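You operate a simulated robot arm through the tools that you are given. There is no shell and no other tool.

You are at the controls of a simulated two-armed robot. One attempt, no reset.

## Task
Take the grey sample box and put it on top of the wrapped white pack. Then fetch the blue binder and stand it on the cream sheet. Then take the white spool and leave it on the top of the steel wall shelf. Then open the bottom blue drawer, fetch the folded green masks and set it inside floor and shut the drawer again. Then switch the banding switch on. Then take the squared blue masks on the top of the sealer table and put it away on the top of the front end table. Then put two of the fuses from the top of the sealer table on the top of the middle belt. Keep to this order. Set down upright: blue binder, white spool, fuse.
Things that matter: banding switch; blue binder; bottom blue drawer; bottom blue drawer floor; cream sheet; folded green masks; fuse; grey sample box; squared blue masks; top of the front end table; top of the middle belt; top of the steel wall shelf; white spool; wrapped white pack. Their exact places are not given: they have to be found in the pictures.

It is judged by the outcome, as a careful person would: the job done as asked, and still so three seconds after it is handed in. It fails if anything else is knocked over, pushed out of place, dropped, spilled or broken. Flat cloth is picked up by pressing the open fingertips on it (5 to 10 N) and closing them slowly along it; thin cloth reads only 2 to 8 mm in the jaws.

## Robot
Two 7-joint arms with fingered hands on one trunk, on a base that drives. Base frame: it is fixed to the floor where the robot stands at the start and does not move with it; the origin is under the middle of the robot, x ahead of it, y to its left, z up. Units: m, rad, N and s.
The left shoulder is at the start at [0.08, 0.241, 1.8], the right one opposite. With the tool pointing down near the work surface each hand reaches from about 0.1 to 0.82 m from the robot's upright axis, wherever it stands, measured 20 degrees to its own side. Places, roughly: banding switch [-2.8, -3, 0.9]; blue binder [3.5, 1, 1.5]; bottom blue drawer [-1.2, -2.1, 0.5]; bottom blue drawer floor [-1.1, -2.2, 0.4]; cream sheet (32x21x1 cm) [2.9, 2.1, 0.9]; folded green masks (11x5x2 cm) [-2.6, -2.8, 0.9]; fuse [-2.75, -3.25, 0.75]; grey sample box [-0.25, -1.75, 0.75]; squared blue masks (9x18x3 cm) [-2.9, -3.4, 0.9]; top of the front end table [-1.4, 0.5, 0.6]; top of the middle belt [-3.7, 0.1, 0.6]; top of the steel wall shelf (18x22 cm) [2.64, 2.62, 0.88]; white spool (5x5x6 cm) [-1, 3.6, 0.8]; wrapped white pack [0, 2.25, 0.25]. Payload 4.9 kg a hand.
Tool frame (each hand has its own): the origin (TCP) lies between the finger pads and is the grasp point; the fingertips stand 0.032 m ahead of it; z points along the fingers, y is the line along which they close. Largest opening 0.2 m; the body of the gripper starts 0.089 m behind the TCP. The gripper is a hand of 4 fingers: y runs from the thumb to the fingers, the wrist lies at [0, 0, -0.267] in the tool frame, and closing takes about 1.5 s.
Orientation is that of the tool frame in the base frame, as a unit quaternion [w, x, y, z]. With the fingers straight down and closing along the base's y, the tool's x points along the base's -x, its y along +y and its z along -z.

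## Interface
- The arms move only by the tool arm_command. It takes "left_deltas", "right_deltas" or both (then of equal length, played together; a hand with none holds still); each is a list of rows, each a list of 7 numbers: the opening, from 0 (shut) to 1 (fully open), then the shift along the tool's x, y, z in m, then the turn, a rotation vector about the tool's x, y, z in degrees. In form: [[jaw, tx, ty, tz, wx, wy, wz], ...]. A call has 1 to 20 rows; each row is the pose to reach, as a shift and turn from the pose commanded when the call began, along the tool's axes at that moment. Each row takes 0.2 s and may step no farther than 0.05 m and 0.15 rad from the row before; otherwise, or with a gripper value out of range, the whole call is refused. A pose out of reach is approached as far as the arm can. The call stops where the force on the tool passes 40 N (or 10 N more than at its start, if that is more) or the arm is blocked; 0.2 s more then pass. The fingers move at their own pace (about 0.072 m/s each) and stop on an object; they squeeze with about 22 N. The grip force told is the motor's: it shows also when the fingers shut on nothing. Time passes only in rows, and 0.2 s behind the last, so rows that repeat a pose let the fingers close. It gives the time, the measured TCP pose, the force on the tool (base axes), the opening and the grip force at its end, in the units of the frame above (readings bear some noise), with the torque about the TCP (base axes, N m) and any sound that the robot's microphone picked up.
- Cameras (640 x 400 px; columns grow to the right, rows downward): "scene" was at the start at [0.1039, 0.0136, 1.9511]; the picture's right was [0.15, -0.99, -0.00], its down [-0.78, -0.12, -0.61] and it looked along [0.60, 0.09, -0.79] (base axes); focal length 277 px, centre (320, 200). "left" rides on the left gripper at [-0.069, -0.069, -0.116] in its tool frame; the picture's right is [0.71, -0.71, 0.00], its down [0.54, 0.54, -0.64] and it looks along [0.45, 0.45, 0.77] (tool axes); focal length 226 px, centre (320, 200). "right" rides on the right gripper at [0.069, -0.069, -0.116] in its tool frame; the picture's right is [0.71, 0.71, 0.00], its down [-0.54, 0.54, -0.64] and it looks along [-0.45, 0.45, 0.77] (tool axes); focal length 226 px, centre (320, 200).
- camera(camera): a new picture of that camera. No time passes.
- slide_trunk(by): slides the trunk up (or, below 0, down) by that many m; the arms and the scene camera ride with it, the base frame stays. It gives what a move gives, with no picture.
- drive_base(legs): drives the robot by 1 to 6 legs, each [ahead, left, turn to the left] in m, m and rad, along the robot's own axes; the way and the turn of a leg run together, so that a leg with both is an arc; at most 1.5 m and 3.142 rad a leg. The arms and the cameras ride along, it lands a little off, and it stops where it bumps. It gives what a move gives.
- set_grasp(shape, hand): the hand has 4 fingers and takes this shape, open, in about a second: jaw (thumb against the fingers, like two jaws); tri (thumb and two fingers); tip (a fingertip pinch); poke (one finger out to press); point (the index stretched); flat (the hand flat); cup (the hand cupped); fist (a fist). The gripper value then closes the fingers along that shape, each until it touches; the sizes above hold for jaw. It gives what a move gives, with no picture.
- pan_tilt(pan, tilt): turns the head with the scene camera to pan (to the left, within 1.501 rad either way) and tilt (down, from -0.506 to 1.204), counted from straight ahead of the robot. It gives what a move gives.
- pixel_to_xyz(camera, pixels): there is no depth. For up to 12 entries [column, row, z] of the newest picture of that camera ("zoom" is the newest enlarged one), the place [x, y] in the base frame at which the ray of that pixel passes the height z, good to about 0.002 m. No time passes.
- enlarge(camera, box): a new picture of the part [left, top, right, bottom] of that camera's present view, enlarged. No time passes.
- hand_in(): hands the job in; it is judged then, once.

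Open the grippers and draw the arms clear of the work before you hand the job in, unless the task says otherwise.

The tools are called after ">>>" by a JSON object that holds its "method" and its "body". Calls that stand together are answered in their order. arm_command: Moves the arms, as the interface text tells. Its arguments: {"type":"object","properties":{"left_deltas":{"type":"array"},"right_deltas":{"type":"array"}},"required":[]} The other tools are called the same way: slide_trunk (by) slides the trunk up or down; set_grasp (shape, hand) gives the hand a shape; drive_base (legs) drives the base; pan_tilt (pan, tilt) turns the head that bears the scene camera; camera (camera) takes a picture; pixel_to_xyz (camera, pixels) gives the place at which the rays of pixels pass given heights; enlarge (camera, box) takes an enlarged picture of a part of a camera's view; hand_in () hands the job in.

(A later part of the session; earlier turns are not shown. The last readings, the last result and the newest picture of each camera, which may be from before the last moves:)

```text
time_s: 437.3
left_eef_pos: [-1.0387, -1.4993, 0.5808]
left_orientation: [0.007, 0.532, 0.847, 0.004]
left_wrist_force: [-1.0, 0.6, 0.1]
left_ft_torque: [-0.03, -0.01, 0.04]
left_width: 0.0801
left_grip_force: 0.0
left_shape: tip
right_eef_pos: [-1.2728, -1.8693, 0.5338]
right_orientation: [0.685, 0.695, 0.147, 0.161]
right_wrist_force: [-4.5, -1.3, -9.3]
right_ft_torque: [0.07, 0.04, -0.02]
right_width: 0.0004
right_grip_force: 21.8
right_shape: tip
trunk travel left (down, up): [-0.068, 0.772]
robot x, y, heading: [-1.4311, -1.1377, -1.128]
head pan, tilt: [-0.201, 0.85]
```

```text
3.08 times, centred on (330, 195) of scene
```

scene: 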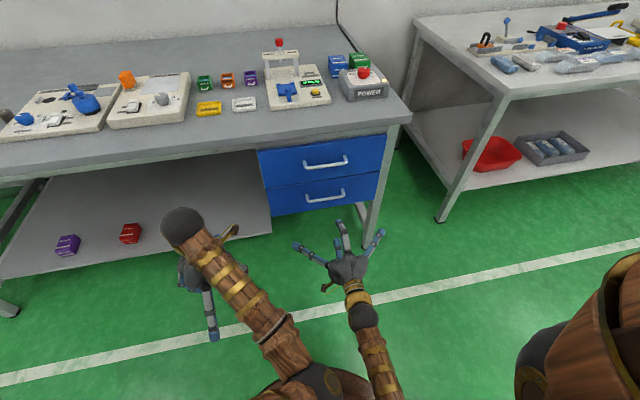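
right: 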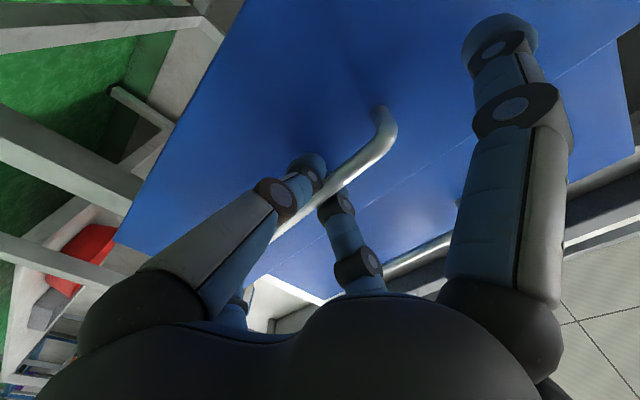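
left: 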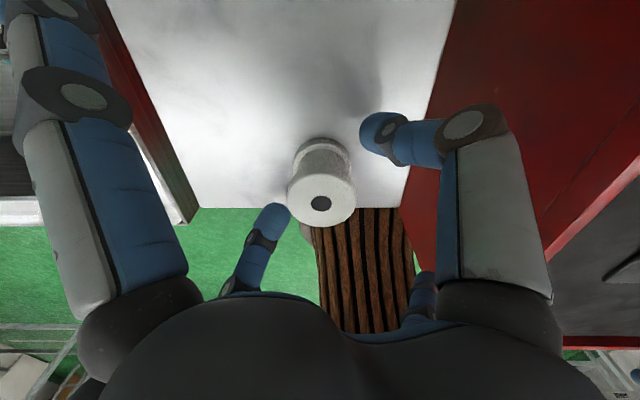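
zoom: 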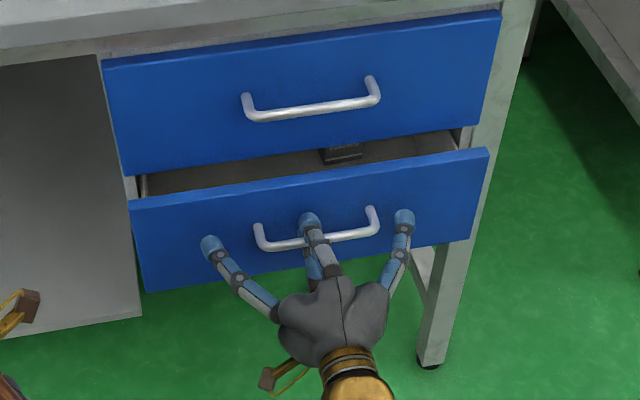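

The drawer is coming out (≈5 cm; something dark lies inside). I keep hooked and back the base up 0.2 m to open it further.

>>> {"method": "drive_base", "body": {"legs": [[-0.2, 0, 0]]}}

>>> {"method": "camera", "body": {"camera": "scene"}}

>>> {"method": "enlarge", "body": {"camera": "scene", "box": [250, 110, 410, 260]}}

```text
time_s: 438.9
left_eef_pos: [-1.1241, -1.3187, 0.5808]
left_orientation: [0.008, 0.531, 0.847, 0.003]
left_wrist_force: [1.0, 0.1, 0.0]
left_ft_torque: [-0.02, -0.03, 0.01]
left_width: 0.0795
left_grip_force: 0.0
left_shape: tip
right_eef_pos: [-1.3566, -1.689, 0.5338]
right_orientation: [0.686, 0.695, 0.147, 0.161]
right_wrist_force: [-7.3, -3.4, -11.3]
right_ft_torque: [0.06, 0.1, -0.04]
right_width: 0.0001
right_grip_force: 22.0
right_shape: tip
trunk travel left (down, up): [-0.068, 0.772]
robot x, y, heading: [-1.5175, -0.9529, -1.12]
head pan, tilt: [-0.201, 0.85]
```

```text
taken
```

scene: 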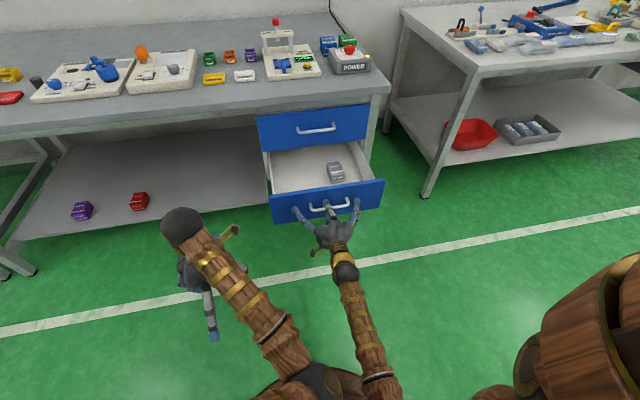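

```text
2.67 times, centred on (330, 185) of scene
```

zoom: 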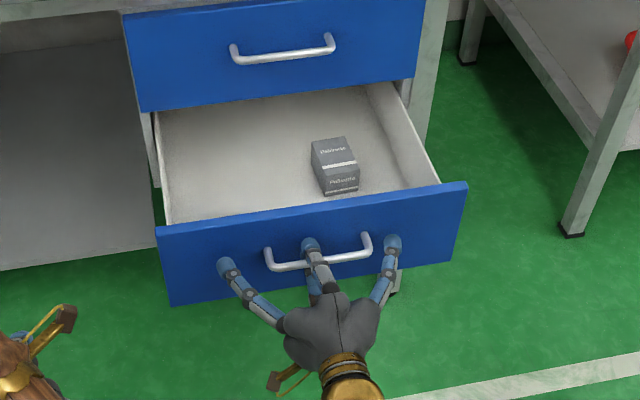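

The drawer is open ≈0.25 m; a grey box is inside at right, the left part is free. I unhook: open the fingers and draw the hand back.

>>> {"method": "arm_command", "body": {"right_deltas": [[0.1, 0, 0, 0.004, 0, 0, 0], [0.2, 0, 0, 0.008, 0, 0, 0], [0.3, 0, 0, 0.01, 0, 0, 0], [0.36, 0, 0, 0.01, 0, 0, 0], [0.36, 0, 0, 0.01, 0, 0, 0], [0.36, 0, 0, -0.03, 0, 0, 0], [0.36, 0, 0, -0.07, 0, 0, 0], [0.36, 0, 0, -0.11, 0, 0, 0]]}}

>>> {"method": "camera", "body": {"camera": "scene"}}

```text
time_s: 440.9
left_eef_pos: [-1.1199, -1.3227, 0.5764]
left_orientation: [0.002, 0.531, 0.847, 0.003]
left_wrist_force: [-1.7, 0.4, 0.3]
left_ft_torque: [0.02, -0.13, -0.03]
left_width: 0.0798
left_grip_force: 0.1
left_shape: tip
right_eef_pos: [-1.4207, -1.6541, 0.5836]
right_orientation: [0.722, 0.663, 0.14, 0.136]
right_wrist_force: [-1.3, 0.5, 0.2]
right_ft_torque: [0.03, 0.02, 0.06]
right_width: 0.072
right_grip_force: 0.1
right_shape: tip
trunk travel left (down, up): [-0.068, 0.772]
robot x, y, heading: [-1.516, -0.9568, -1.127]
head pan, tilt: [-0.201, 0.85]
stopped in row 8 (right hand): the arm was blocked; the commanded pose is now the measured one
```

```text
taken
```

scene: 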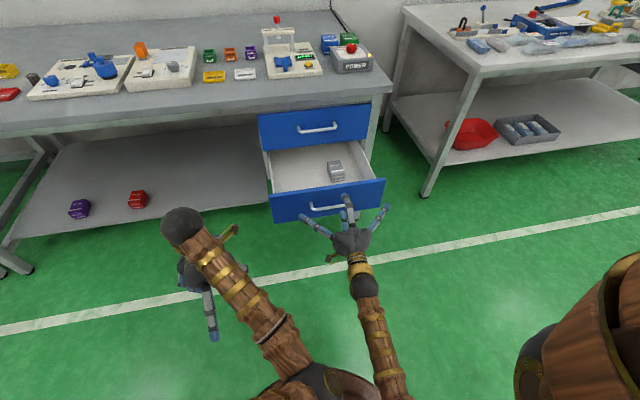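

The hand is off the handle (arm folded to its limit). I back the base up 0.3 m, then restore the hand to tool-down.

>>> {"method": "drive_base", "body": {"legs": [[-0.3, 0, 0]]}}

>>> {"method": "camera", "body": {"camera": "scene"}}

```text
time_s: 443.0
left_eef_pos: [-1.2474, -1.0514, 0.5704]
left_orientation: [-0.001, 0.529, 0.848, 0.006]
left_wrist_force: [0.2, -0.1, 0.1]
left_ft_torque: [0.01, 0.02, -0.02]
left_width: 0.0798
left_grip_force: 0.1
left_shape: tip
right_eef_pos: [-1.5416, -1.3781, 0.5744]
right_orientation: [0.716, 0.668, 0.143, 0.142]
right_wrist_force: [-0.1, -0.1, -0.6]
right_ft_torque: [0.01, 0.0, 0.01]
right_width: 0.0719
right_grip_force: 0.1
right_shape: tip
trunk travel left (down, up): [-0.068, 0.772]
robot x, y, heading: [-1.6463, -0.6817, -1.119]
head pan, tilt: [-0.201, 0.85]
```

```text
taken
```

scene: 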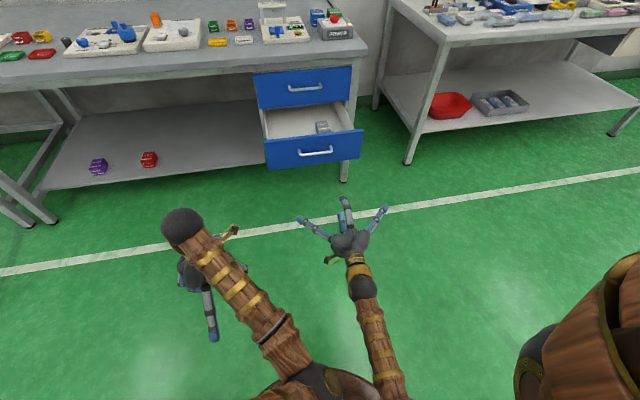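

I rotate the right hand back to tool-down in free space and raise the trunk for table-top work.

>>> {"method": "arm_command", "body": {"right_deltas": [[0.4, 0, 0, 0, 4.4, 4.7, -4.3], [0.4, 0, 0, 0, 8.8, 9.3, -8.6], [0.4, 0, 0, 0, 13.1, 14, -12.9], [0.4, 0, 0, 0, 17.5, 18.6, -17.2], [0.4, 0, 0, 0, 21.9, 23.3, -21.5], [0.4, 0, 0, 0, 26.3, 27.9, -25.8], [0.4, 0, 0, 0, 30.7, 32.6, -30.1], [0.4, 0, 0, 0, 35, 37.3, -34.4], [0.4, 0, 0, 0, 39.4, 41.9, -38.6], [0.4, 0, 0, 0, 43.8, 46.6, -42.9], [0.4, 0, 0, 0, 48.2, 51.2, -47.2], [0.4, 0, 0, 0, 52.6, 55.9, -51.5], [0.4, 0, 0, 0, 57, 60.5, -55.8], [0.4, 0, 0, 0, 61.3, 65.2, -60.1], [0.4, 0, 0, 0, 65.7, 69.8, -64.4], [0.4, 0, 0, 0, 70.1, 74.5, -68.7], [0.4, 0, 0, 0, 70.1, 74.5, -68.7]]}}

>>> {"method": "slide_trunk", "body": {"by": 0.4}}

>>> {"method": "slide_trunk", "body": {"by": 0.1}}

>>> {"method": "pan_tilt", "body": {"pan": -0.4, "tilt": 0.6}}

>>> {"method": "camera", "body": {"camera": "scene"}}

```text
time_s: 446.8
left_eef_pos: [-1.2476, -1.0403, 0.5813]
left_orientation: [0.013, 0.527, 0.85, 0.007]
left_wrist_force: [-0.4, 0.5, 0.2]
left_ft_torque: [0.05, -0.02, 0.0]
left_width: 0.0797
left_grip_force: 0.1
left_shape: tip
right_eef_pos: [-1.5806, -1.3856, 0.5801]
right_orientation: [0.002, 0.552, 0.834, -0.004]
right_wrist_force: [-0.2, 0.5, -0.6]
right_ft_torque: [0.01, 0.01, 0.01]
right_width: 0.0797
right_grip_force: 0.0
right_shape: tip
right hand out of reach, approached as far as the arm can: row 15
trunk travel left (down, up): [-0.068, 0.772]
robot x, y, heading: [-1.6472, -0.6781, -1.123]
head pan, tilt: [-0.201, 0.85]
stopped in row 17 (right hand): the arm was blocked; the commanded pose is now the measured one
```

```text
time_s: 450.6
left_eef_pos: [-1.2483, -1.0407, 0.981]
left_orientation: [0.014, 0.526, 0.85, 0.006]
left_wrist_force: [-0.4, 0.9, 0.6]
left_ft_torque: [0.03, 0.0, -0.03]
left_width: 0.0799
left_grip_force: 0.1
left_shape: tip
right_eef_pos: [-1.5802, -1.3854, 0.9787]
right_orientation: [0.002, 0.551, 0.835, -0.004]
right_wrist_force: [-0.3, -0.1, -0.1]
right_ft_torque: [0.03, -0.02, 0.01]
right_width: 0.0802
right_grip_force: 0.2
right_shape: tip
trunk travel left (down, up): [-0.468, 0.372]
robot x, y, heading: [-1.6492, -0.6864, -1.128]
head pan, tilt: [-0.201, 0.85]
```

```text
time_s: 452.0
left_eef_pos: [-1.2471, -1.0406, 1.0816]
left_orientation: [0.013, 0.526, 0.85, 0.006]
left_wrist_force: [0.0, -0.3, 1.1]
left_ft_torque: [-0.02, -0.02, -0.03]
left_width: 0.0798
left_grip_force: 0.1
left_shape: tip
right_eef_pos: [-1.5787, -1.3859, 1.0794]
right_orientation: [0.002, 0.552, 0.834, -0.004]
right_wrist_force: [0.5, -0.8, -0.6]
right_ft_torque: [0.02, 0.0, -0.02]
right_width: 0.08
right_grip_force: 0.0
right_shape: tip
trunk travel left (down, up): [-0.568, 0.272]
robot x, y, heading: [-1.6459, -0.6789, -1.126]
head pan, tilt: [-0.201, 0.85]
```

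```text
time_s: 452.7
left_eef_pos: [-1.2474, -1.0407, 1.0818]
left_orientation: [0.013, 0.527, 0.85, 0.006]
left_wrist_force: [0.0, 0.1, 0.6]
left_ft_torque: [-0.01, 0.02, 0.02]
left_width: 0.0798
left_grip_force: 0.0
left_shape: tip
right_eef_pos: [-1.5804, -1.3857, 1.0787]
right_orientation: [0.002, 0.552, 0.834, -0.005]
right_wrist_force: [-0.9, 0.4, 0.3]
right_ft_torque: [-0.02, 0.02, -0.01]
right_width: 0.0802
right_grip_force: 0.0
right_shape: tip
trunk travel left (down, up): [-0.568, 0.272]
robot x, y, heading: [-1.6451, -0.6859, -1.122]
head pan, tilt: [-0.4, 0.6]
```

```text
taken
```

scene: 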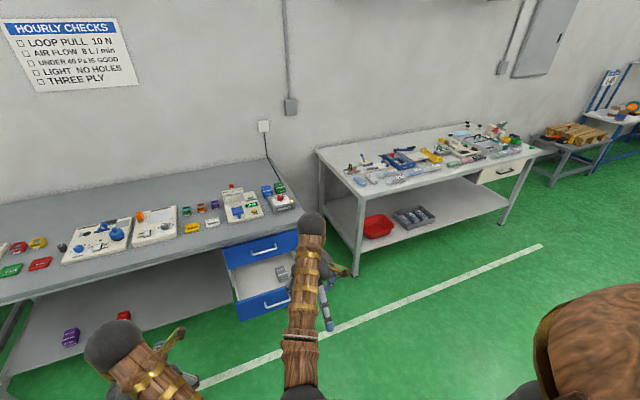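

The drawer stays open. Now I drive right along the aisle to the sealer table: 1.55 m right, then 0.72 m ahead.

>>> {"method": "drive_base", "body": {"legs": [[0, -1.5, 0], [0.7, -0.05, 0]]}}

>>> {"method": "pan_tilt", "body": {"pan": -0.1, "tilt": 0.85}}

>>> {"method": "camera", "body": {"camera": "scene"}}

>>> {"method": "enlarge", "body": {"camera": "scene", "box": [200, 60, 520, 260]}}

```text
time_s: 457.8
left_eef_pos: [-2.1718, -1.4901, 1.0881]
left_orientation: [0.017, 0.513, 0.858, 0.005]
left_wrist_force: [-1.0, 1.8, 0.5]
left_ft_torque: [-0.15, -0.08, -0.02]
left_width: 0.0798
left_grip_force: 0.0
left_shape: tip
right_eef_pos: [-2.4939, -1.8458, 1.087]
right_orientation: [0.006, 0.539, 0.842, -0.007]
right_wrist_force: [-1.8, 0.9, 0.9]
right_ft_torque: [-0.13, -0.13, -0.01]
right_width: 0.0799
right_grip_force: 0.1
right_shape: tip
trunk travel left (down, up): [-0.568, 0.272]
robot x, y, heading: [-2.5772, -1.1493, -1.093]
head pan, tilt: [-0.4, 0.6]
stopped in leg 1: the robot was blocked; the commanded pose is now the measured one
```

```text
time_s: 458.6
left_eef_pos: [-2.1691, -1.5038, 1.0819]
left_orientation: [0.013, 0.513, 0.858, 0.009]
left_wrist_force: [-0.6, -0.8, -0.9]
left_ft_torque: [0.05, -0.02, 0.0]
left_width: 0.0799
left_grip_force: 0.0
left_shape: tip
right_eef_pos: [-2.4914, -1.8585, 1.0781]
right_orientation: [0.002, 0.539, 0.842, -0.004]
right_wrist_force: [-0.8, -0.6, -0.3]
right_ft_torque: [0.03, -0.04, 0.04]
right_width: 0.0798
right_grip_force: 0.0
right_shape: tip
trunk travel left (down, up): [-0.568, 0.272]
robot x, y, heading: [-2.5782, -1.1566, -1.089]
head pan, tilt: [-0.099, 0.85]
```

```text
taken
```

scene: 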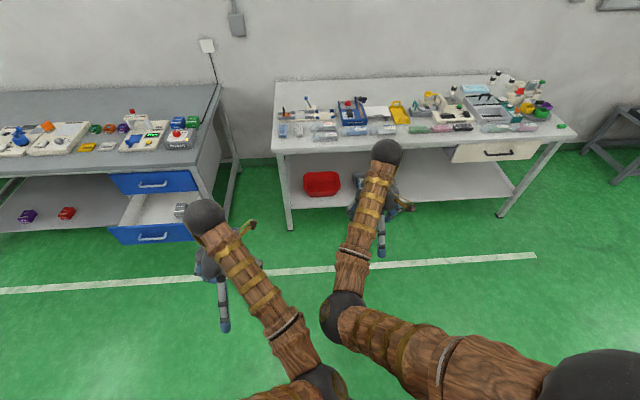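

```text
2.00 times, centred on (360, 160) of scene
```

zoom: 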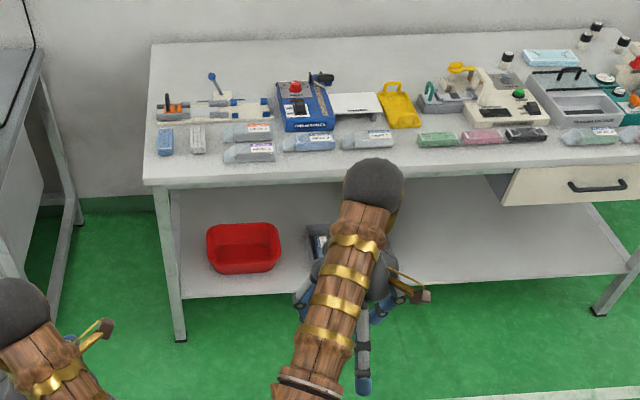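

The base was blocked at the end of the sideways move; I look to the right/behind to see what I touched.

>>> {"method": "pan_tilt", "body": {"pan": -1.45, "tilt": 0.9}}

>>> {"method": "camera", "body": {"camera": "scene"}}

>>> {"method": "pan_tilt", "body": {"pan": 1.45, "tilt": 0.9}}

>>> {"method": "camera", "body": {"camera": "scene"}}

```text
time_s: 460.1
left_eef_pos: [-2.1671, -1.5012, 1.0811]
left_orientation: [0.013, 0.514, 0.858, 0.008]
left_wrist_force: [0.4, 0.6, 0.6]
left_ft_torque: [-0.02, 0.01, 0.03]
left_width: 0.08
left_grip_force: 0.1
left_shape: tip
right_eef_pos: [-2.4903, -1.8558, 1.0796]
right_orientation: [0.003, 0.539, 0.842, -0.005]
right_wrist_force: [0.2, 0.4, -0.6]
right_ft_torque: [0.0, 0.03, -0.02]
right_width: 0.0799
right_grip_force: 0.1
right_shape: tip
trunk travel left (down, up): [-0.568, 0.272]
robot x, y, heading: [-2.5786, -1.16, -1.087]
head pan, tilt: [-1.45, 0.901]
```

```text
taken
```

scene: 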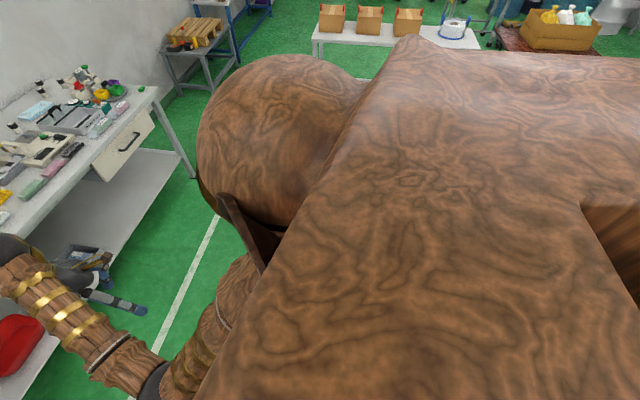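

```text
time_s: 462.6
left_eef_pos: [-2.1684, -1.5006, 1.0808]
left_orientation: [0.013, 0.513, 0.858, 0.007]
left_wrist_force: [0.8, -1.2, -0.3]
left_ft_torque: [0.01, -0.01, -0.01]
left_width: 0.0799
left_grip_force: 0.0
left_shape: tip
right_eef_pos: [-2.4895, -1.8568, 1.0792]
right_orientation: [0.003, 0.539, 0.842, -0.004]
right_wrist_force: [0.1, -0.2, -0.4]
right_ft_torque: [-0.03, -0.03, 0.02]
right_width: 0.0797
right_grip_force: 0.1
right_shape: tip
trunk travel left (down, up): [-0.568, 0.272]
robot x, y, heading: [-2.5772, -1.1524, -1.094]
head pan, tilt: [1.45, 0.901]
```

```text
taken
```

scene: 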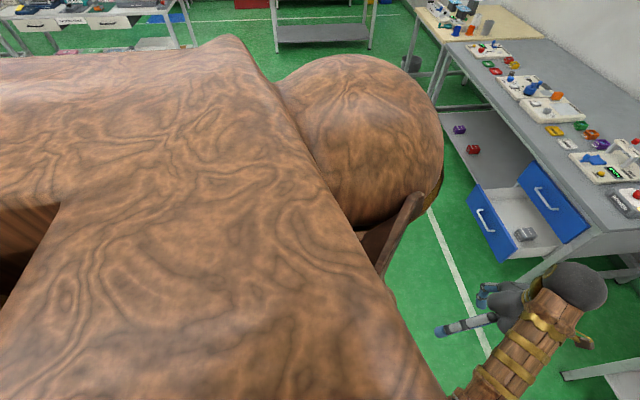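

I can't see behind my shoulder; I move ahead away from whatever it was, then sideways.

>>> {"method": "drive_base", "body": {"legs": [[0.4, 0, -0.03]]}}

>>> {"method": "drive_base", "body": {"legs": [[0, 0, 1.3]]}}

>>> {"method": "pan_tilt", "body": {"pan": 1.3, "tilt": 0.6}}

>>> {"method": "camera", "body": {"camera": "scene"}}

```text
time_s: 465.1
left_eef_pos: [-2.0011, -1.8675, 1.0821]
left_orientation: [0.013, 0.526, 0.85, 0.008]
left_wrist_force: [0.6, -0.1, 0.6]
left_ft_torque: [-0.01, -0.01, 0.0]
left_width: 0.0799
left_grip_force: 0.1
left_shape: tip
right_eef_pos: [-2.3325, -2.2139, 1.0792]
right_orientation: [0.002, 0.55, 0.835, -0.005]
right_wrist_force: [-0.7, 0.0, 0.1]
right_ft_torque: [-0.04, -0.02, 0.03]
right_width: 0.08
right_grip_force: 0.1
right_shape: tip
trunk travel left (down, up): [-0.568, 0.272]
robot x, y, heading: [-2.3972, -1.5136, -1.129]
head pan, tilt: [1.45, 0.901]
```

```text
time_s: 468.7
left_eef_pos: [-1.9479, -1.229, 1.0825]
left_orientation: [0.005, -0.088, 0.996, 0.013]
left_wrist_force: [-0.4, 0.5, 0.4]
left_ft_torque: [0.0, 0.03, 0.02]
left_width: 0.0798
left_grip_force: 0.1
left_shape: tip
right_eef_pos: [-1.7086, -1.6448, 1.0789]
right_orientation: [0.003, -0.059, 0.998, -0.003]
right_wrist_force: [-1.2, 0.7, -0.1]
right_ft_torque: [0.01, 0.0, -0.02]
right_width: 0.0799
right_grip_force: 0.1
right_shape: tip
trunk travel left (down, up): [-0.568, 0.272]
robot x, y, heading: [-2.4003, -1.5079, 0.167]
head pan, tilt: [1.45, 0.901]
```

```text
time_s: 469.5
left_eef_pos: [-1.9465, -1.228, 1.0816]
left_orientation: [0.006, -0.088, 0.996, 0.014]
left_wrist_force: [0.0, 0.8, 1.0]
left_ft_torque: [0.01, -0.02, 0.0]
left_width: 0.0798
left_grip_force: 0.1
left_shape: tip
right_eef_pos: [-1.7097, -1.6445, 1.0777]
right_orientation: [0.005, -0.059, 0.998, -0.002]
right_wrist_force: [-0.8, 0.4, -0.7]
right_ft_torque: [-0.03, 0.0, 0.0]
right_width: 0.08
right_grip_force: 0.1
right_shape: tip
trunk travel left (down, up): [-0.568, 0.272]
robot x, y, heading: [-2.4041, -1.5108, 0.16]
head pan, tilt: [1.3, 0.6]
```

```text
taken
```

scene: 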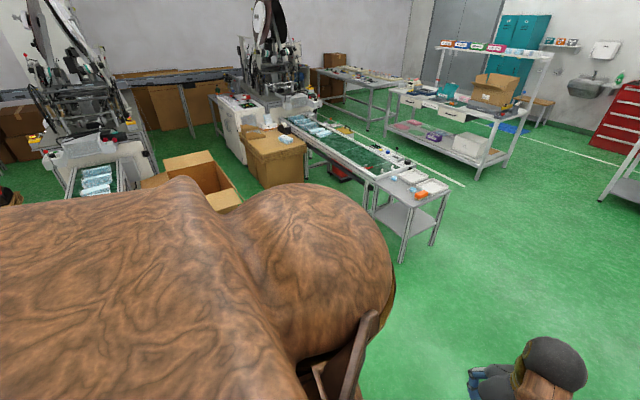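

I turn a bit more to see the area behind where I was blocked.

>>> {"method": "drive_base", "body": {"legs": [[0, 0, 1.3]]}}

>>> {"method": "pan_tilt", "body": {"pan": 0.5, "tilt": 0.8}}

>>> {"method": "camera", "body": {"camera": "scene"}}

```text
time_s: 473.1
left_eef_pos: [-2.5541, -0.997, 1.0806]
left_orientation: [-0.004, -0.672, 0.74, 0.015]
left_wrist_force: [0.3, -0.7, -0.4]
left_ft_torque: [0.0, 0.0, 0.03]
left_width: 0.0797
left_grip_force: 0.1
left_shape: tip
right_eef_pos: [-2.088, -0.8818, 1.0794]
right_orientation: [0.004, -0.65, 0.76, 0.001]
right_wrist_force: [-0.2, 0.0, -0.2]
right_ft_torque: [0.01, -0.02, 0.02]
right_width: 0.08
right_grip_force: 0.1
right_shape: tip
trunk travel left (down, up): [-0.568, 0.272]
robot x, y, heading: [-2.4018, -1.5133, 1.455]
head pan, tilt: [1.3, 0.6]
```

```text
time_s: 474.2
left_eef_pos: [-2.5532, -0.9978, 1.0816]
left_orientation: [-0.004, -0.673, 0.74, 0.014]
left_wrist_force: [0.5, 0.2, -1.0]
left_ft_torque: [-0.01, 0.03, 0.01]
left_width: 0.08
left_grip_force: 0.1
left_shape: tip
right_eef_pos: [-2.0882, -0.8802, 1.0799]
right_orientation: [0.005, -0.65, 0.76, 0.001]
right_wrist_force: [0.1, 0.3, 0.5]
right_ft_torque: [-0.01, 0.02, 0.02]
right_width: 0.0798
right_grip_force: 0.0
right_shape: tip
trunk travel left (down, up): [-0.568, 0.272]
robot x, y, heading: [-2.4044, -1.5134, 1.457]
head pan, tilt: [0.499, 0.799]
```

```text
taken
```

scene: 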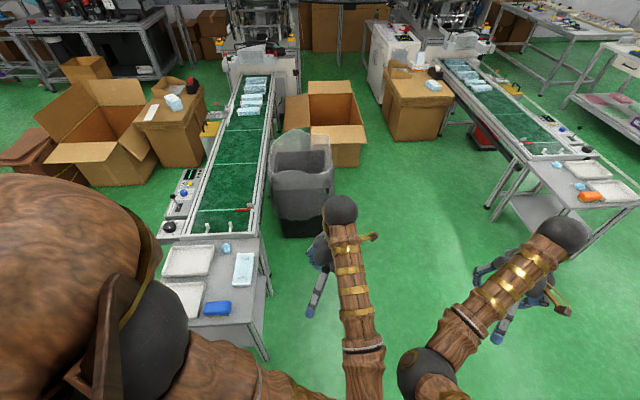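

The middle belt's own end table (215,290) stands right behind; I check where its corners are relative to the bump place.

>>> {"method": "pixel_to_xyz", "body": {"camera": "scene", "pixels": [[258, 318, 0.62], [262, 240, 0.62], [268, 360, 0.0], [165, 300, 0.62], [250, 350, 0.1], [300, 238, 0.0], [325, 235, 0.0], [215, 160, 0.65], [240, 130, 0.65]]}}

>>> {"method": "enlarge", "body": {"camera": "scene", "box": [130, 160, 340, 400]}}

```text
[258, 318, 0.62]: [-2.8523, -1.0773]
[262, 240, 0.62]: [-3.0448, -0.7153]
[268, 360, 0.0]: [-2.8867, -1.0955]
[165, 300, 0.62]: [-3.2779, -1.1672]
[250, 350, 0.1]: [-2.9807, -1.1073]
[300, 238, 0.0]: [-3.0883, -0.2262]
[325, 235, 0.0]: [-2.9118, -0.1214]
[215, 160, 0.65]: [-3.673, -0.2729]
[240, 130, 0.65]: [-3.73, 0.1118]
```

```text
1.67 times, centred on (235, 280) of scene
```

zoom: 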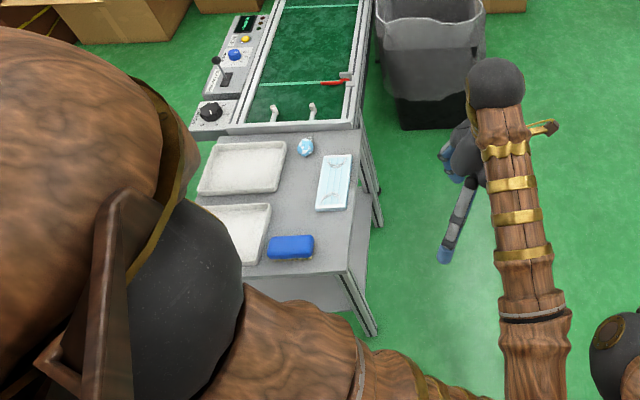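

I had only touched the end table's leg; its items look undisturbed. I turn back to face the sealer table and move in front of the green masks.

>>> {"method": "drive_base", "body": {"legs": [[0, 0, -2.58], [0.2, -0.3, 0], [0.1, -0.2, 0]]}}

>>> {"method": "pan_tilt", "body": {"pan": 0.0, "tilt": 0.85}}

>>> {"method": "camera", "body": {"camera": "scene"}}

>>> {"method": "enlarge", "body": {"camera": "scene", "box": [160, 60, 480, 260]}}

```text
time_s: 483.9
left_eef_pos: [-2.3091, -2.3528, 1.0809]
left_orientation: [0.013, 0.52, 0.854, 0.007]
left_wrist_force: [-0.1, 1.2, 0.0]
left_ft_torque: [-0.02, 0.01, 0.02]
left_width: 0.0798
left_grip_force: 0.0
left_shape: tip
right_eef_pos: [-2.6366, -2.7022, 1.081]
right_orientation: [0.003, 0.545, 0.838, -0.006]
right_wrist_force: [-0.6, -1.0, 0.9]
right_ft_torque: [0.02, 0.02, -0.01]
right_width: 0.0798
right_grip_force: 0.0
right_shape: tip
trunk travel left (down, up): [-0.568, 0.272]
robot x, y, heading: [-2.7146, -2.0036, -1.109]
head pan, tilt: [0.499, 0.799]
```

```text
time_s: 484.8
left_eef_pos: [-2.3114, -2.3544, 1.0808]
left_orientation: [0.012, 0.52, 0.854, 0.008]
left_wrist_force: [-0.1, 0.3, 0.0]
left_ft_torque: [0.0, 0.03, 0.0]
left_width: 0.0798
left_grip_force: 0.1
left_shape: tip
right_eef_pos: [-2.6377, -2.7054, 1.08]
right_orientation: [0.002, 0.545, 0.838, -0.004]
right_wrist_force: [0.2, -0.4, -0.5]
right_ft_torque: [-0.03, 0.03, 0.01]
right_width: 0.0799
right_grip_force: 0.0
right_shape: tip
trunk travel left (down, up): [-0.568, 0.272]
robot x, y, heading: [-2.7169, -2.0019, -1.107]
head pan, tilt: [0.0, 0.85]
```

```text
taken
```

scene: 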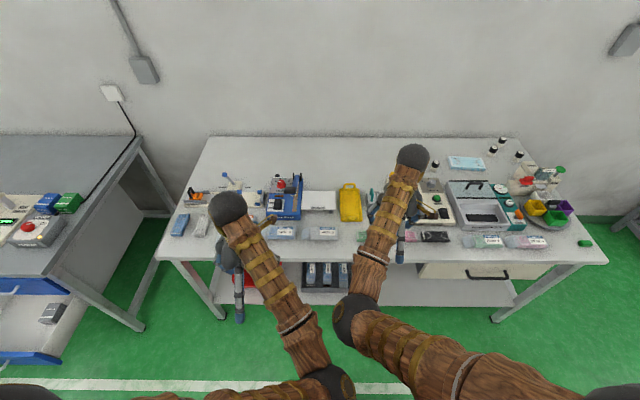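

```text
2.00 times, centred on (320, 160) of scene
```

zoom: 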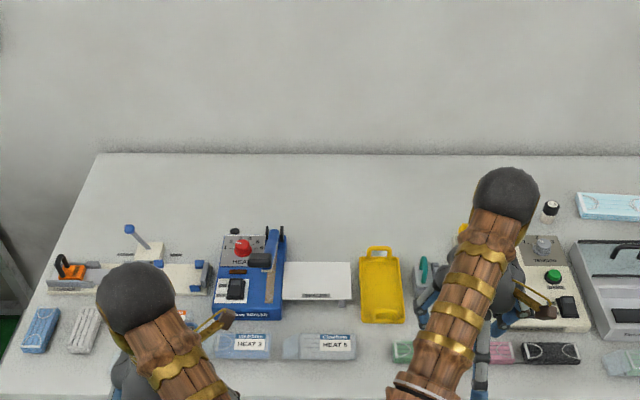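

The right hand is near the green masks. I look with the right camera.

>>> {"method": "camera", "body": {"camera": "right"}}

>>> {"method": "enlarge", "body": {"camera": "right", "box": [180, 60, 460, 240]}}

```text
taken
```

right: 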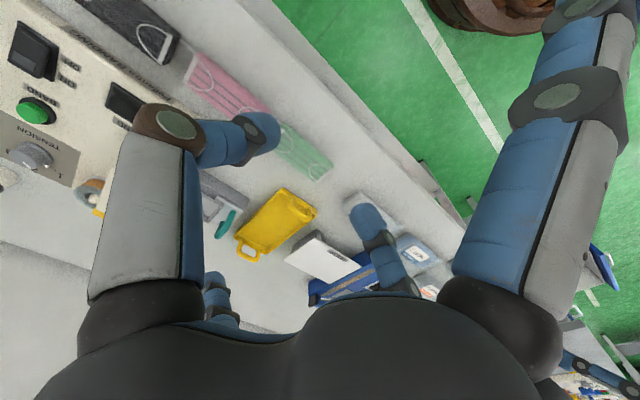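

```text
2.22 times, centred on (320, 150) of right
```

zoom: 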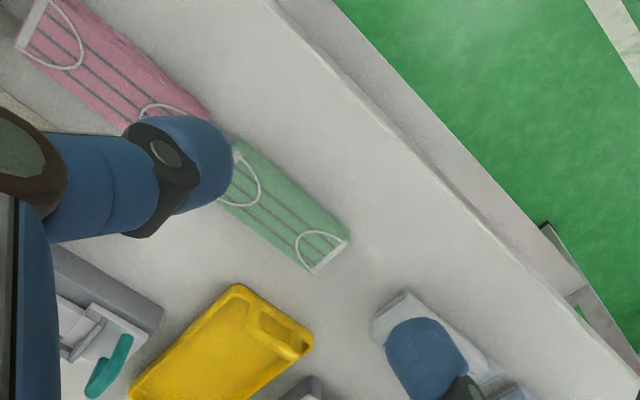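

The folded green masks lie at zoom (285,215), long side along the table, pink ones to my right. I test in the air at which command the splayed side fingers swing down, since one would come over the pink masks.

>>> {"method": "arm_command", "body": {"right_deltas": [[0.2, 0, 0, 0, 0, 0, 0], [0.2, 0, 0, 0, 0, 0, 0], [0.2, 0, 0, 0, 0, 0, 0], [0.2, 0, 0, 0, 0, 0, 0], [0.2, 0, 0, 0, 0, 0, 0]]}}

>>> {"method": "camera", "body": {"camera": "right"}}

>>> {"method": "arm_command", "body": {"right_deltas": [[0.1, 0, 0, 0, 0, 0, 0], [0.1, 0, 0, 0, 0, 0, 0], [0.1, 0, 0, 0, 0, 0, 0], [0.1, 0, 0, 0, 0, 0, 0], [0.1, 0, 0, 0, 0, 0, 0]]}}

>>> {"method": "camera", "body": {"camera": "right"}}

```text
time_s: 486.0
left_eef_pos: [-2.3103, -2.3533, 1.0826]
left_orientation: [0.013, 0.52, 0.854, 0.007]
left_wrist_force: [-0.3, -0.2, 0.0]
left_ft_torque: [0.01, 0.01, 0.03]
left_width: 0.0799
left_grip_force: 0.1
left_shape: tip
right_eef_pos: [-2.6388, -2.7046, 1.079]
right_orientation: [0.002, 0.546, 0.838, -0.005]
right_wrist_force: [-0.7, 0.5, 0.2]
right_ft_torque: [0.04, -0.01, -0.01]
right_width: 0.0401
right_grip_force: 0.1
right_shape: tip
trunk travel left (down, up): [-0.568, 0.272]
robot x, y, heading: [-2.7153, -2.0009, -1.109]
head pan, tilt: [0.0, 0.85]
```

```text
taken
```

right: 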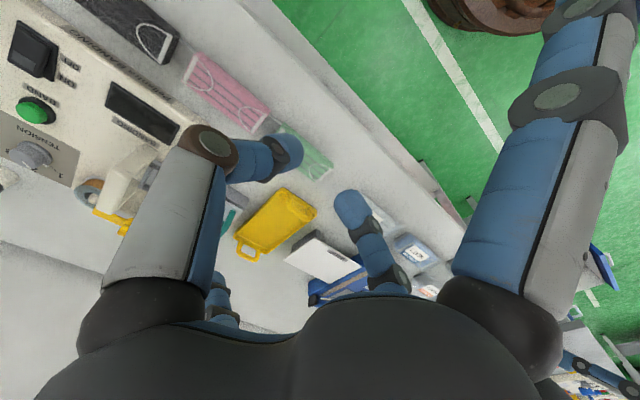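

```text
time_s: 487.2
left_eef_pos: [-2.3103, -2.3546, 1.081]
left_orientation: [0.013, 0.52, 0.854, 0.007]
left_wrist_force: [0.1, 0.4, 1.2]
left_ft_torque: [0.02, -0.01, 0.05]
left_width: 0.0799
left_grip_force: 0.1
left_shape: tip
right_eef_pos: [-2.6386, -2.7043, 1.0796]
right_orientation: [0.001, 0.546, 0.838, -0.004]
right_wrist_force: [0.4, 0.6, 0.3]
right_ft_torque: [0.04, 0.01, -0.02]
right_width: 0.0206
right_grip_force: 0.0
right_shape: tip
trunk travel left (down, up): [-0.568, 0.272]
robot x, y, heading: [-2.7194, -2.0053, -1.107]
head pan, tilt: [0.0, 0.85]
```

```text
taken
```

right: 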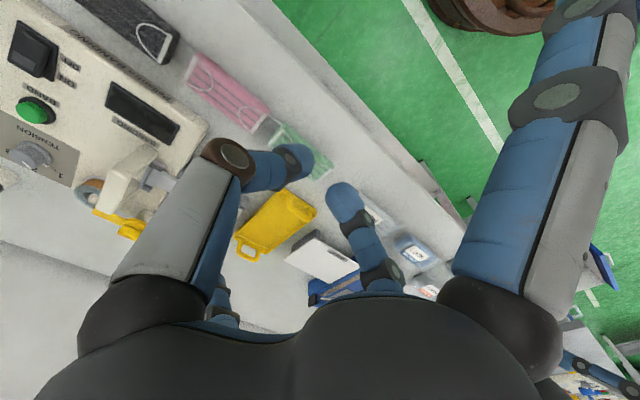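

Side fingers only swing in when the pinch stalls on an object. I map the neighbours around the green masks at z≈0.86 from the right camera.

>>> {"method": "arm_command", "body": {"right_deltas": [[0.4, 0, 0, 0, 0, 0, 0], [0.4, 0, 0, 0, 0, 0, 0], [0.4, 0, 0, 0, 0, 0, 0], [0.4, -0.03, 0, 0, 0, 0, 0], [0.4, -0.06, 0.03, 0, 0, 0, 0]]}}

>>> {"method": "camera", "body": {"camera": "right"}}

>>> {"method": "enlarge", "body": {"camera": "right", "box": [160, 0, 480, 200]}}

```text
time_s: 488.4
left_eef_pos: [-2.3093, -2.3548, 1.081]
left_orientation: [0.013, 0.52, 0.854, 0.008]
left_wrist_force: [0.5, -0.3, 0.5]
left_ft_torque: [0.02, 0.01, -0.01]
left_width: 0.08
left_grip_force: 0.0
left_shape: tip
right_eef_pos: [-2.5867, -2.7468, 1.0794]
right_orientation: [0.003, 0.546, 0.838, -0.004]
right_wrist_force: [-0.2, 0.9, 1.0]
right_ft_torque: [-0.03, -0.01, 0.0]
right_width: 0.0798
right_grip_force: 0.0
right_shape: tip
trunk travel left (down, up): [-0.568, 0.272]
robot x, y, heading: [-2.714, -2.0054, -1.107]
head pan, tilt: [0.0, 0.85]
```

```text
taken
```

right: 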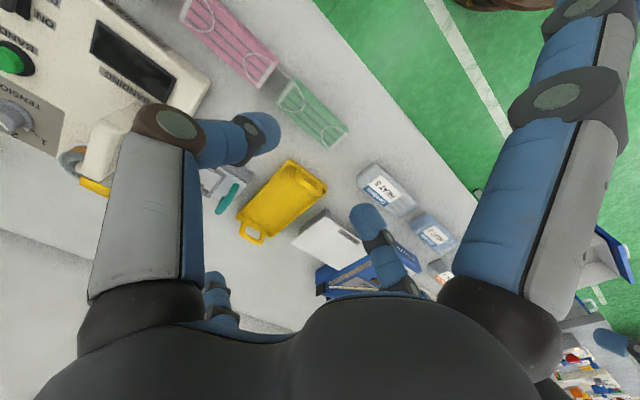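

```text
2.00 times, centred on (320, 100) of right
```

zoom: 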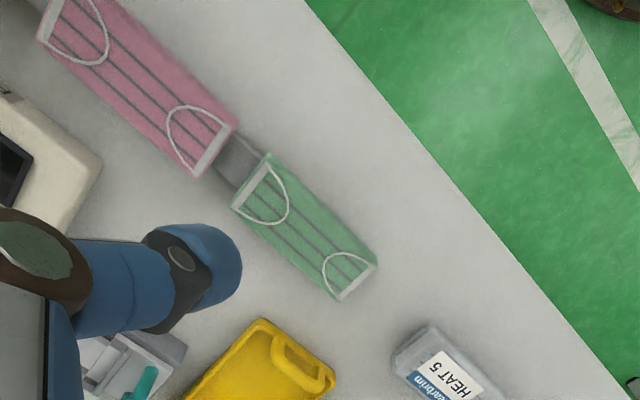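

>>> {"method": "pixel_to_xyz", "body": {"camera": "zoom", "pixels": [[303, 231, 0.87], [303, 231, 0.83], [268, 152, 0.86], [230, 207, 0.86], [377, 265, 0.86], [338, 302, 0.86], [240, 128, 0.86], [203, 178, 0.86], [420, 335, 0.86], [262, 320, 0.86], [480, 215, 0.84], [335, 375, 0.86]]}}

```text
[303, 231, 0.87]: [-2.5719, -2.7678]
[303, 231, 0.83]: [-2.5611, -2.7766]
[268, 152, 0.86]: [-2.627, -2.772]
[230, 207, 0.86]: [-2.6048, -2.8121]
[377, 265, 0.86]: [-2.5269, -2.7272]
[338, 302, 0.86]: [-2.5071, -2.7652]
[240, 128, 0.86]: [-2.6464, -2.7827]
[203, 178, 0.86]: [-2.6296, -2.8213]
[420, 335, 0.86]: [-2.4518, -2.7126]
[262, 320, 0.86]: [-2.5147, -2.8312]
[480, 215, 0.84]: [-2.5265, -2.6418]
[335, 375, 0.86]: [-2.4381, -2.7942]
```

Mapped: green centre (-2.5665,-2.769), top z≈0.86, 2.4 cm gap to the pink ones. I'll pinch across its 5 cm width (tool yawed 90°) with an 8° roll so the right side finger stays above the pink masks. First I come 0.12 m closer and lower the trunk 0.1 m.

>>> {"method": "drive_base", "body": {"legs": [[0.12, 0, 0]]}}

>>> {"method": "slide_trunk", "body": {"by": -0.08}}

>>> {"method": "arm_command", "body": {"right_deltas": [[0.45, 0.014, 0, 0, 0.53, -0.53, 7.5], [0.45, 0.028, 0, 0, 1.05, -1.05, 15], [0.45, 0.042, 0, 0, 1.6, -1.6, 22.5], [0.45, 0.056, 0, 0, 2.1, -2.1, 30], [0.45, 0.07, 0, 0, 2.6, -2.6, 37.4], [0.45, 0.084, 0, 0, 3.15, -3.15, 44.9], [0.45, 0.098, 0, 0, 3.7, -3.7, 52.4], [0.45, 0.1, 0, 0, 4.2, -4.2, 59.9], [0.45, 0.1, 0, 0, 4.7, -4.7, 67.4], [0.45, 0.1, 0, 0, 5.25, -5.25, 74.9], [0.45, 0.1, 0, 0, 5.8, -5.8, 82.4], [0.45, 0.1, 0, 0, 6.3, -6.3, 89.85], [0.45, 0.1, 0, 0, 6.3, -6.3, 89.85]]}}

>>> {"method": "camera", "body": {"camera": "right"}}

>>> {"method": "camera", "body": {"camera": "scene"}}

```text
time_s: 489.7
left_eef_pos: [-2.2602, -2.4574, 1.0819]
left_orientation: [0.013, 0.521, 0.853, 0.007]
left_wrist_force: [0.9, 0.3, 0.2]
left_ft_torque: [-0.04, 0.01, 0.0]
left_width: 0.0797
left_grip_force: 0.1
left_shape: tip
right_eef_pos: [-2.5357, -2.8489, 1.081]
right_orientation: [0.003, 0.546, 0.838, -0.005]
right_wrist_force: [0.1, -0.3, 1.0]
right_ft_torque: [-0.04, -0.04, -0.03]
right_width: 0.0796
right_grip_force: 0.0
right_shape: tip
trunk travel left (down, up): [-0.568, 0.272]
robot x, y, heading: [-2.6643, -2.1129, -1.112]
head pan, tilt: [0.0, 0.85]
```

```text
time_s: 490.8
left_eef_pos: [-2.2593, -2.459, 1.0009]
left_orientation: [0.013, 0.521, 0.854, 0.007]
left_wrist_force: [-0.8, 0.1, 0.1]
left_ft_torque: [0.0, 0.03, 0.01]
left_width: 0.08
left_grip_force: 0.1
left_shape: tip
right_eef_pos: [-2.5351, -2.8493, 1.0005]
right_orientation: [0.003, 0.546, 0.838, -0.005]
right_wrist_force: [-0.6, 1.5, -0.5]
right_ft_torque: [-0.02, 0.01, 0.02]
right_width: 0.0796
right_grip_force: 0.1
right_shape: tip
trunk travel left (down, up): [-0.488, 0.352]
robot x, y, heading: [-2.6658, -2.1079, -1.114]
head pan, tilt: [0.0, 0.85]
```

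```text
time_s: 493.8
left_eef_pos: [-2.2587, -2.4561, 0.9996]
left_orientation: [0.017, 0.529, 0.849, 0.017]
left_wrist_force: [-0.4, -0.2, 0.0]
left_ft_torque: [-0.03, -0.02, 0.02]
left_width: 0.0798
left_grip_force: 0.0
left_shape: tip
right_eef_pos: [-2.6366, -2.7877, 0.9983]
right_orientation: [0.015, 0.987, 0.144, -0.072]
right_wrist_force: [1.2, 0.1, -0.2]
right_ft_torque: [0.03, -0.02, -0.01]
right_width: 0.0896
right_grip_force: 0.0
right_shape: tip
trunk travel left (down, up): [-0.488, 0.352]
robot x, y, heading: [-2.6656, -2.1035, -1.114]
head pan, tilt: [0.0, 0.85]
stopped in row 13 (right hand): the arm was blocked; the commanded pose is now the measured one
```

```text
taken
```

right: 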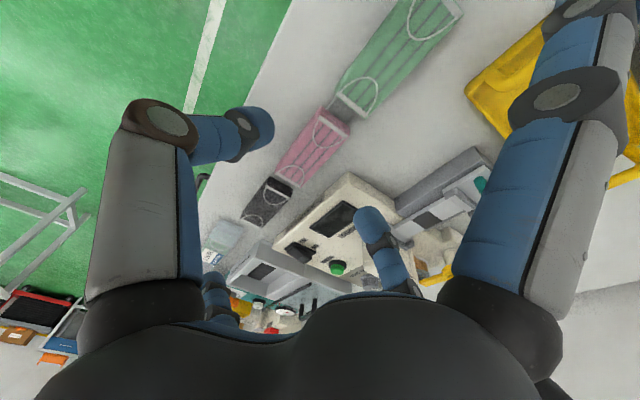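

```text
taken
```

scene: 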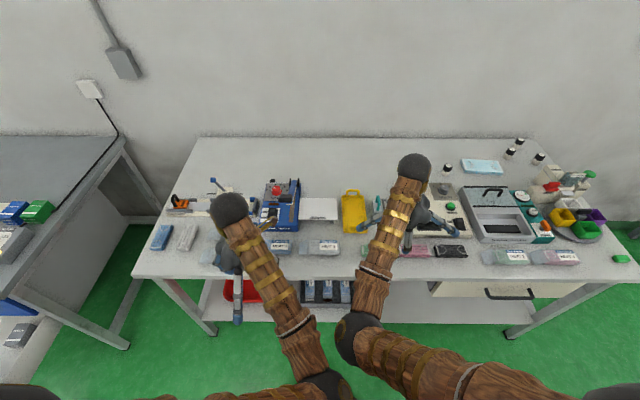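

The right elbow swung inward and got blocked. I rotate back to the home yaw (and over the masks), then go the other way (−90°), with the elbow out to the right.

>>> {"method": "arm_command", "body": {"right_deltas": [[0.45, 0.0055, 0.0002, -0.0008, -0.53, 0.51, -7.65], [0.45, 0.011, 0.0003, -0.0016, -1.06, 1.02, -15.3], [0.45, 0.0166, 0.0005, -0.0024, -1.6, 1.5, -22.9], [0.45, 0.0221, 0.0006, -0.0033, -2.1, 2.0, -30.6], [0.45, 0.0276, 0.0008, -0.0041, -2.65, 2.5, -38.2], [0.45, 0.0331, 0.001, -0.0049, -3.2, 3.0, -45.9], [0.45, 0.0387, 0.0011, -0.0057, -3.7, 3.55, -53.5], [0.45, 0.0442, 0.0013, -0.0065, -4.25, 4.06, -61.2], [0.45, 0.0497, 0.0015, -0.0073, -4.8, 4.6, -68.8], [0.45, 0.0552, 0.0016, -0.0082, -5.3, 5.1, -76.5], [0.45, 0.0608, 0.0018, -0.009, -5.8, 5.6, -84.1], [0.45, 0.0663, 0.0019, -0.0098, -6.4, 6.1, -91.8], [0.45, 0.0718, 0.0021, -0.0106, -6.9, 6.6, -99.4], [0.45, 0.0718, 0.0021, -0.0106, -6.9, 6.6, -99.4]]}}

>>> {"method": "arm_command", "body": {"right_deltas": [[0.45, 0, 0, 0, 0.53, 0.53, -7.5], [0.45, 0, 0, 0, 1.05, 1.05, -15], [0.45, 0, 0, 0, 1.6, 1.6, -22.5], [0.45, 0, 0, 0, 2.1, 2.1, -30], [0.45, 0, 0, 0, 2.6, 2.6, -37.4], [0.45, 0, 0, 0, 3.15, 3.15, -44.9], [0.45, 0, 0, 0, 3.7, 3.7, -52.4], [0.45, 0, 0, 0, 4.2, 4.2, -59.9], [0.45, 0, 0, 0, 4.7, 4.7, -67.4], [0.45, 0, 0, 0, 5.25, 5.25, -74.9], [0.45, 0, 0, 0, 5.8, 5.8, -82.4], [0.45, 0, 0, 0, 6.3, 6.3, -89.85], [0.45, 0, 0, 0, 6.3, 6.3, -89.85]]}}

>>> {"method": "camera", "body": {"camera": "right"}}

>>> {"method": "camera", "body": {"camera": "scene"}}

```text
time_s: 497.0
left_eef_pos: [-2.2557, -2.4535, 1.0029]
left_orientation: [0.022, 0.525, 0.851, 0.017]
left_wrist_force: [0.7, 0.0, -0.2]
left_ft_torque: [0.02, 0.0, 0.01]
left_width: 0.08
left_grip_force: 0.1
left_shape: tip
right_eef_pos: [-2.6481, -2.7771, 0.9655]
right_orientation: [-0.044, 0.56, 0.827, -0.014]
right_wrist_force: [-0.4, 0.4, 0.3]
right_ft_torque: [-0.04, 0.0, 0.0]
right_width: 0.0895
right_grip_force: 0.0
right_shape: tip
trunk travel left (down, up): [-0.488, 0.352]
robot x, y, heading: [-2.6643, -2.1088, -1.108]
head pan, tilt: [0.0, 0.85]
stopped in row 14 (right hand): the arm was blocked; the commanded pose is now the measured one
```

```text
time_s: 500.0
left_eef_pos: [-2.259, -2.4554, 1.0018]
left_orientation: [0.022, 0.525, 0.851, 0.017]
left_wrist_force: [-0.5, -1.0, 0.3]
left_ft_torque: [0.04, 0.0, 0.01]
left_width: 0.0799
left_grip_force: 0.0
left_shape: tip
right_eef_pos: [-2.6212, -2.7769, 0.8892]
right_orientation: [-0.109, -0.219, 0.97, 0.007]
right_wrist_force: [-1.1, -0.8, -0.1]
right_ft_torque: [0.06, -0.06, -0.02]
right_width: 0.0897
right_grip_force: 0.1
right_shape: tip
right hand out of reach, approached as far as the arm can: row 8, 9, 10, 11, 12, 13
trunk travel left (down, up): [-0.488, 0.352]
robot x, y, heading: [-2.6641, -2.1078, -1.11]
head pan, tilt: [0.0, 0.85]
stopped in row 13 (right hand): the arm was blocked; the commanded pose is now the measured one
```

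```text
taken
```

right: 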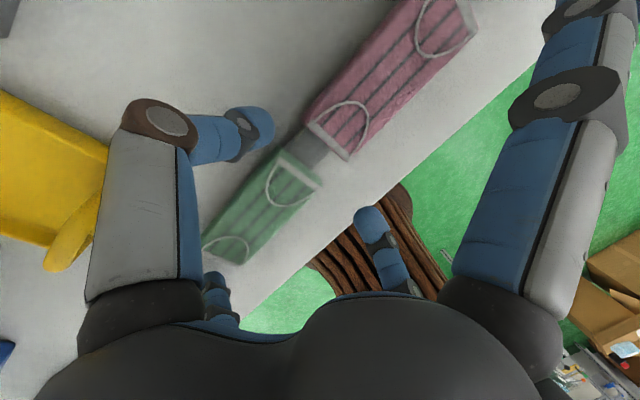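

```text
taken
```

scene: 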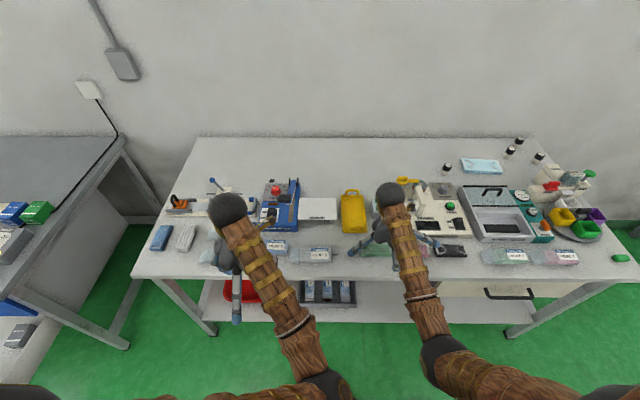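

The hand ended low over the gap between green and pink, with roughly the right orientation (closing across the table depth, right side raised). I raise it and shift left over the green masks' centre.

>>> {"method": "arm_command", "body": {"right_deltas": [[0.45, 0.0042, 0.0012, -0.0196, 0, 0, 0], [0.45, 0.0084, 0.0024, -0.0391, 0, 0, 0], [0.45, -0.005, -0.004, -0.05, 0, 0, 0], [0.45, -0.02, -0.008, -0.06, 0, 0, 0], [0.45, -0.0365, -0.0126, -0.0701, 0, 0, 0], [0.45, -0.0365, -0.0126, -0.0701, 0, 0, 0]]}}

>>> {"method": "camera", "body": {"camera": "right"}}

```text
time_s: 501.4
left_eef_pos: [-2.2565, -2.4547, 1.0021]
left_orientation: [0.022, 0.526, 0.85, 0.017]
left_wrist_force: [-1.1, 0.3, -0.8]
left_ft_torque: [0.03, 0.03, 0.03]
left_width: 0.0801
left_grip_force: 0.0
left_shape: tip
right_eef_pos: [-2.5457, -2.7849, 0.9604]
right_orientation: [-0.084, -0.231, 0.969, -0.019]
right_wrist_force: [-0.5, 0.5, 0.0]
right_ft_torque: [0.0, 0.05, -0.04]
right_width: 0.0901
right_grip_force: 0.1
right_shape: tip
right hand out of reach, approached as far as the arm can: row 1, 2, 3, 4, 5
trunk travel left (down, up): [-0.488, 0.352]
robot x, y, heading: [-2.667, -2.1087, -1.111]
head pan, tilt: [0.0, 0.85]
```

```text
taken
```

right: 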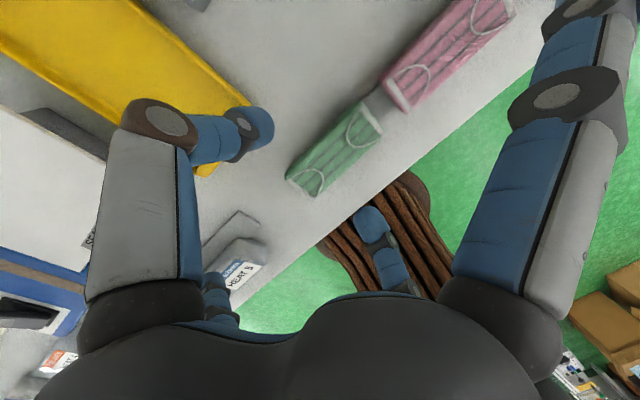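

Now the hand is over the area with ~10° roll. I shift to centre over the green masks at this height and check.

>>> {"method": "arm_command", "body": {"right_deltas": [[0.4, 0.006, 0.012, 0.001, 0, 0, 0], [0.4, 0.0112, 0.0236, 0.002, 0, 0, 0], [0.4, 0.0112, 0.0236, 0.002, 0, 0, 0]]}}

>>> {"method": "camera", "body": {"camera": "right"}}

```text
time_s: 502.2
left_eef_pos: [-2.2567, -2.4525, 1.0035]
left_orientation: [0.021, 0.525, 0.851, 0.016]
left_wrist_force: [0.3, -0.1, -0.5]
left_ft_torque: [-0.01, 0.01, -0.05]
left_width: 0.08
left_grip_force: 0.2
left_shape: tip
right_eef_pos: [-2.5881, -2.7537, 0.9536]
right_orientation: [-0.109, -0.22, 0.969, 0.006]
right_wrist_force: [0.4, 0.0, -0.9]
right_ft_torque: [0.02, 0.01, 0.02]
right_width: 0.0801
right_grip_force: 0.0
right_shape: tip
trunk travel left (down, up): [-0.488, 0.352]
robot x, y, heading: [-2.6627, -2.1084, -1.112]
head pan, tilt: [0.0, 0.85]
```

```text
taken
```

right: 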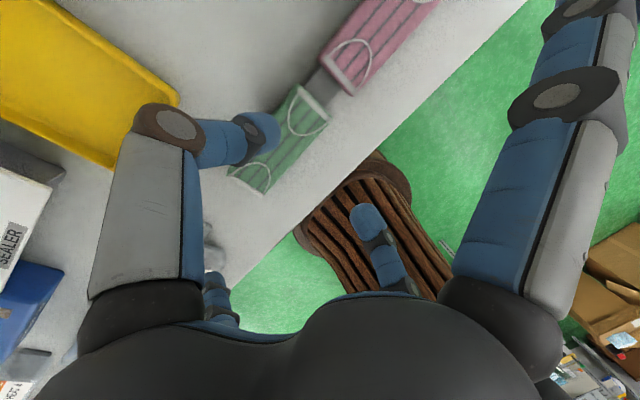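

>>> {"method": "pixel_to_xyz", "body": {"camera": "right", "pixels": [[278, 143, 0.86], [300, 88, 0.86], [330, 110, 0.86], [229, 172, 0.86], [262, 195, 0.86], [322, 68, 0.86], [355, 95, 0.86]]}}

```text
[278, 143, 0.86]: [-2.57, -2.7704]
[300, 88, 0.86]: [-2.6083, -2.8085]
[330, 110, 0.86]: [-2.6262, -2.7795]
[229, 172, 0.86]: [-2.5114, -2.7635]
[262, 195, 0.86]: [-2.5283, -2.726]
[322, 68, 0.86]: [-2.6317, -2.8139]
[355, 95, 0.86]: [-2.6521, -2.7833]
```

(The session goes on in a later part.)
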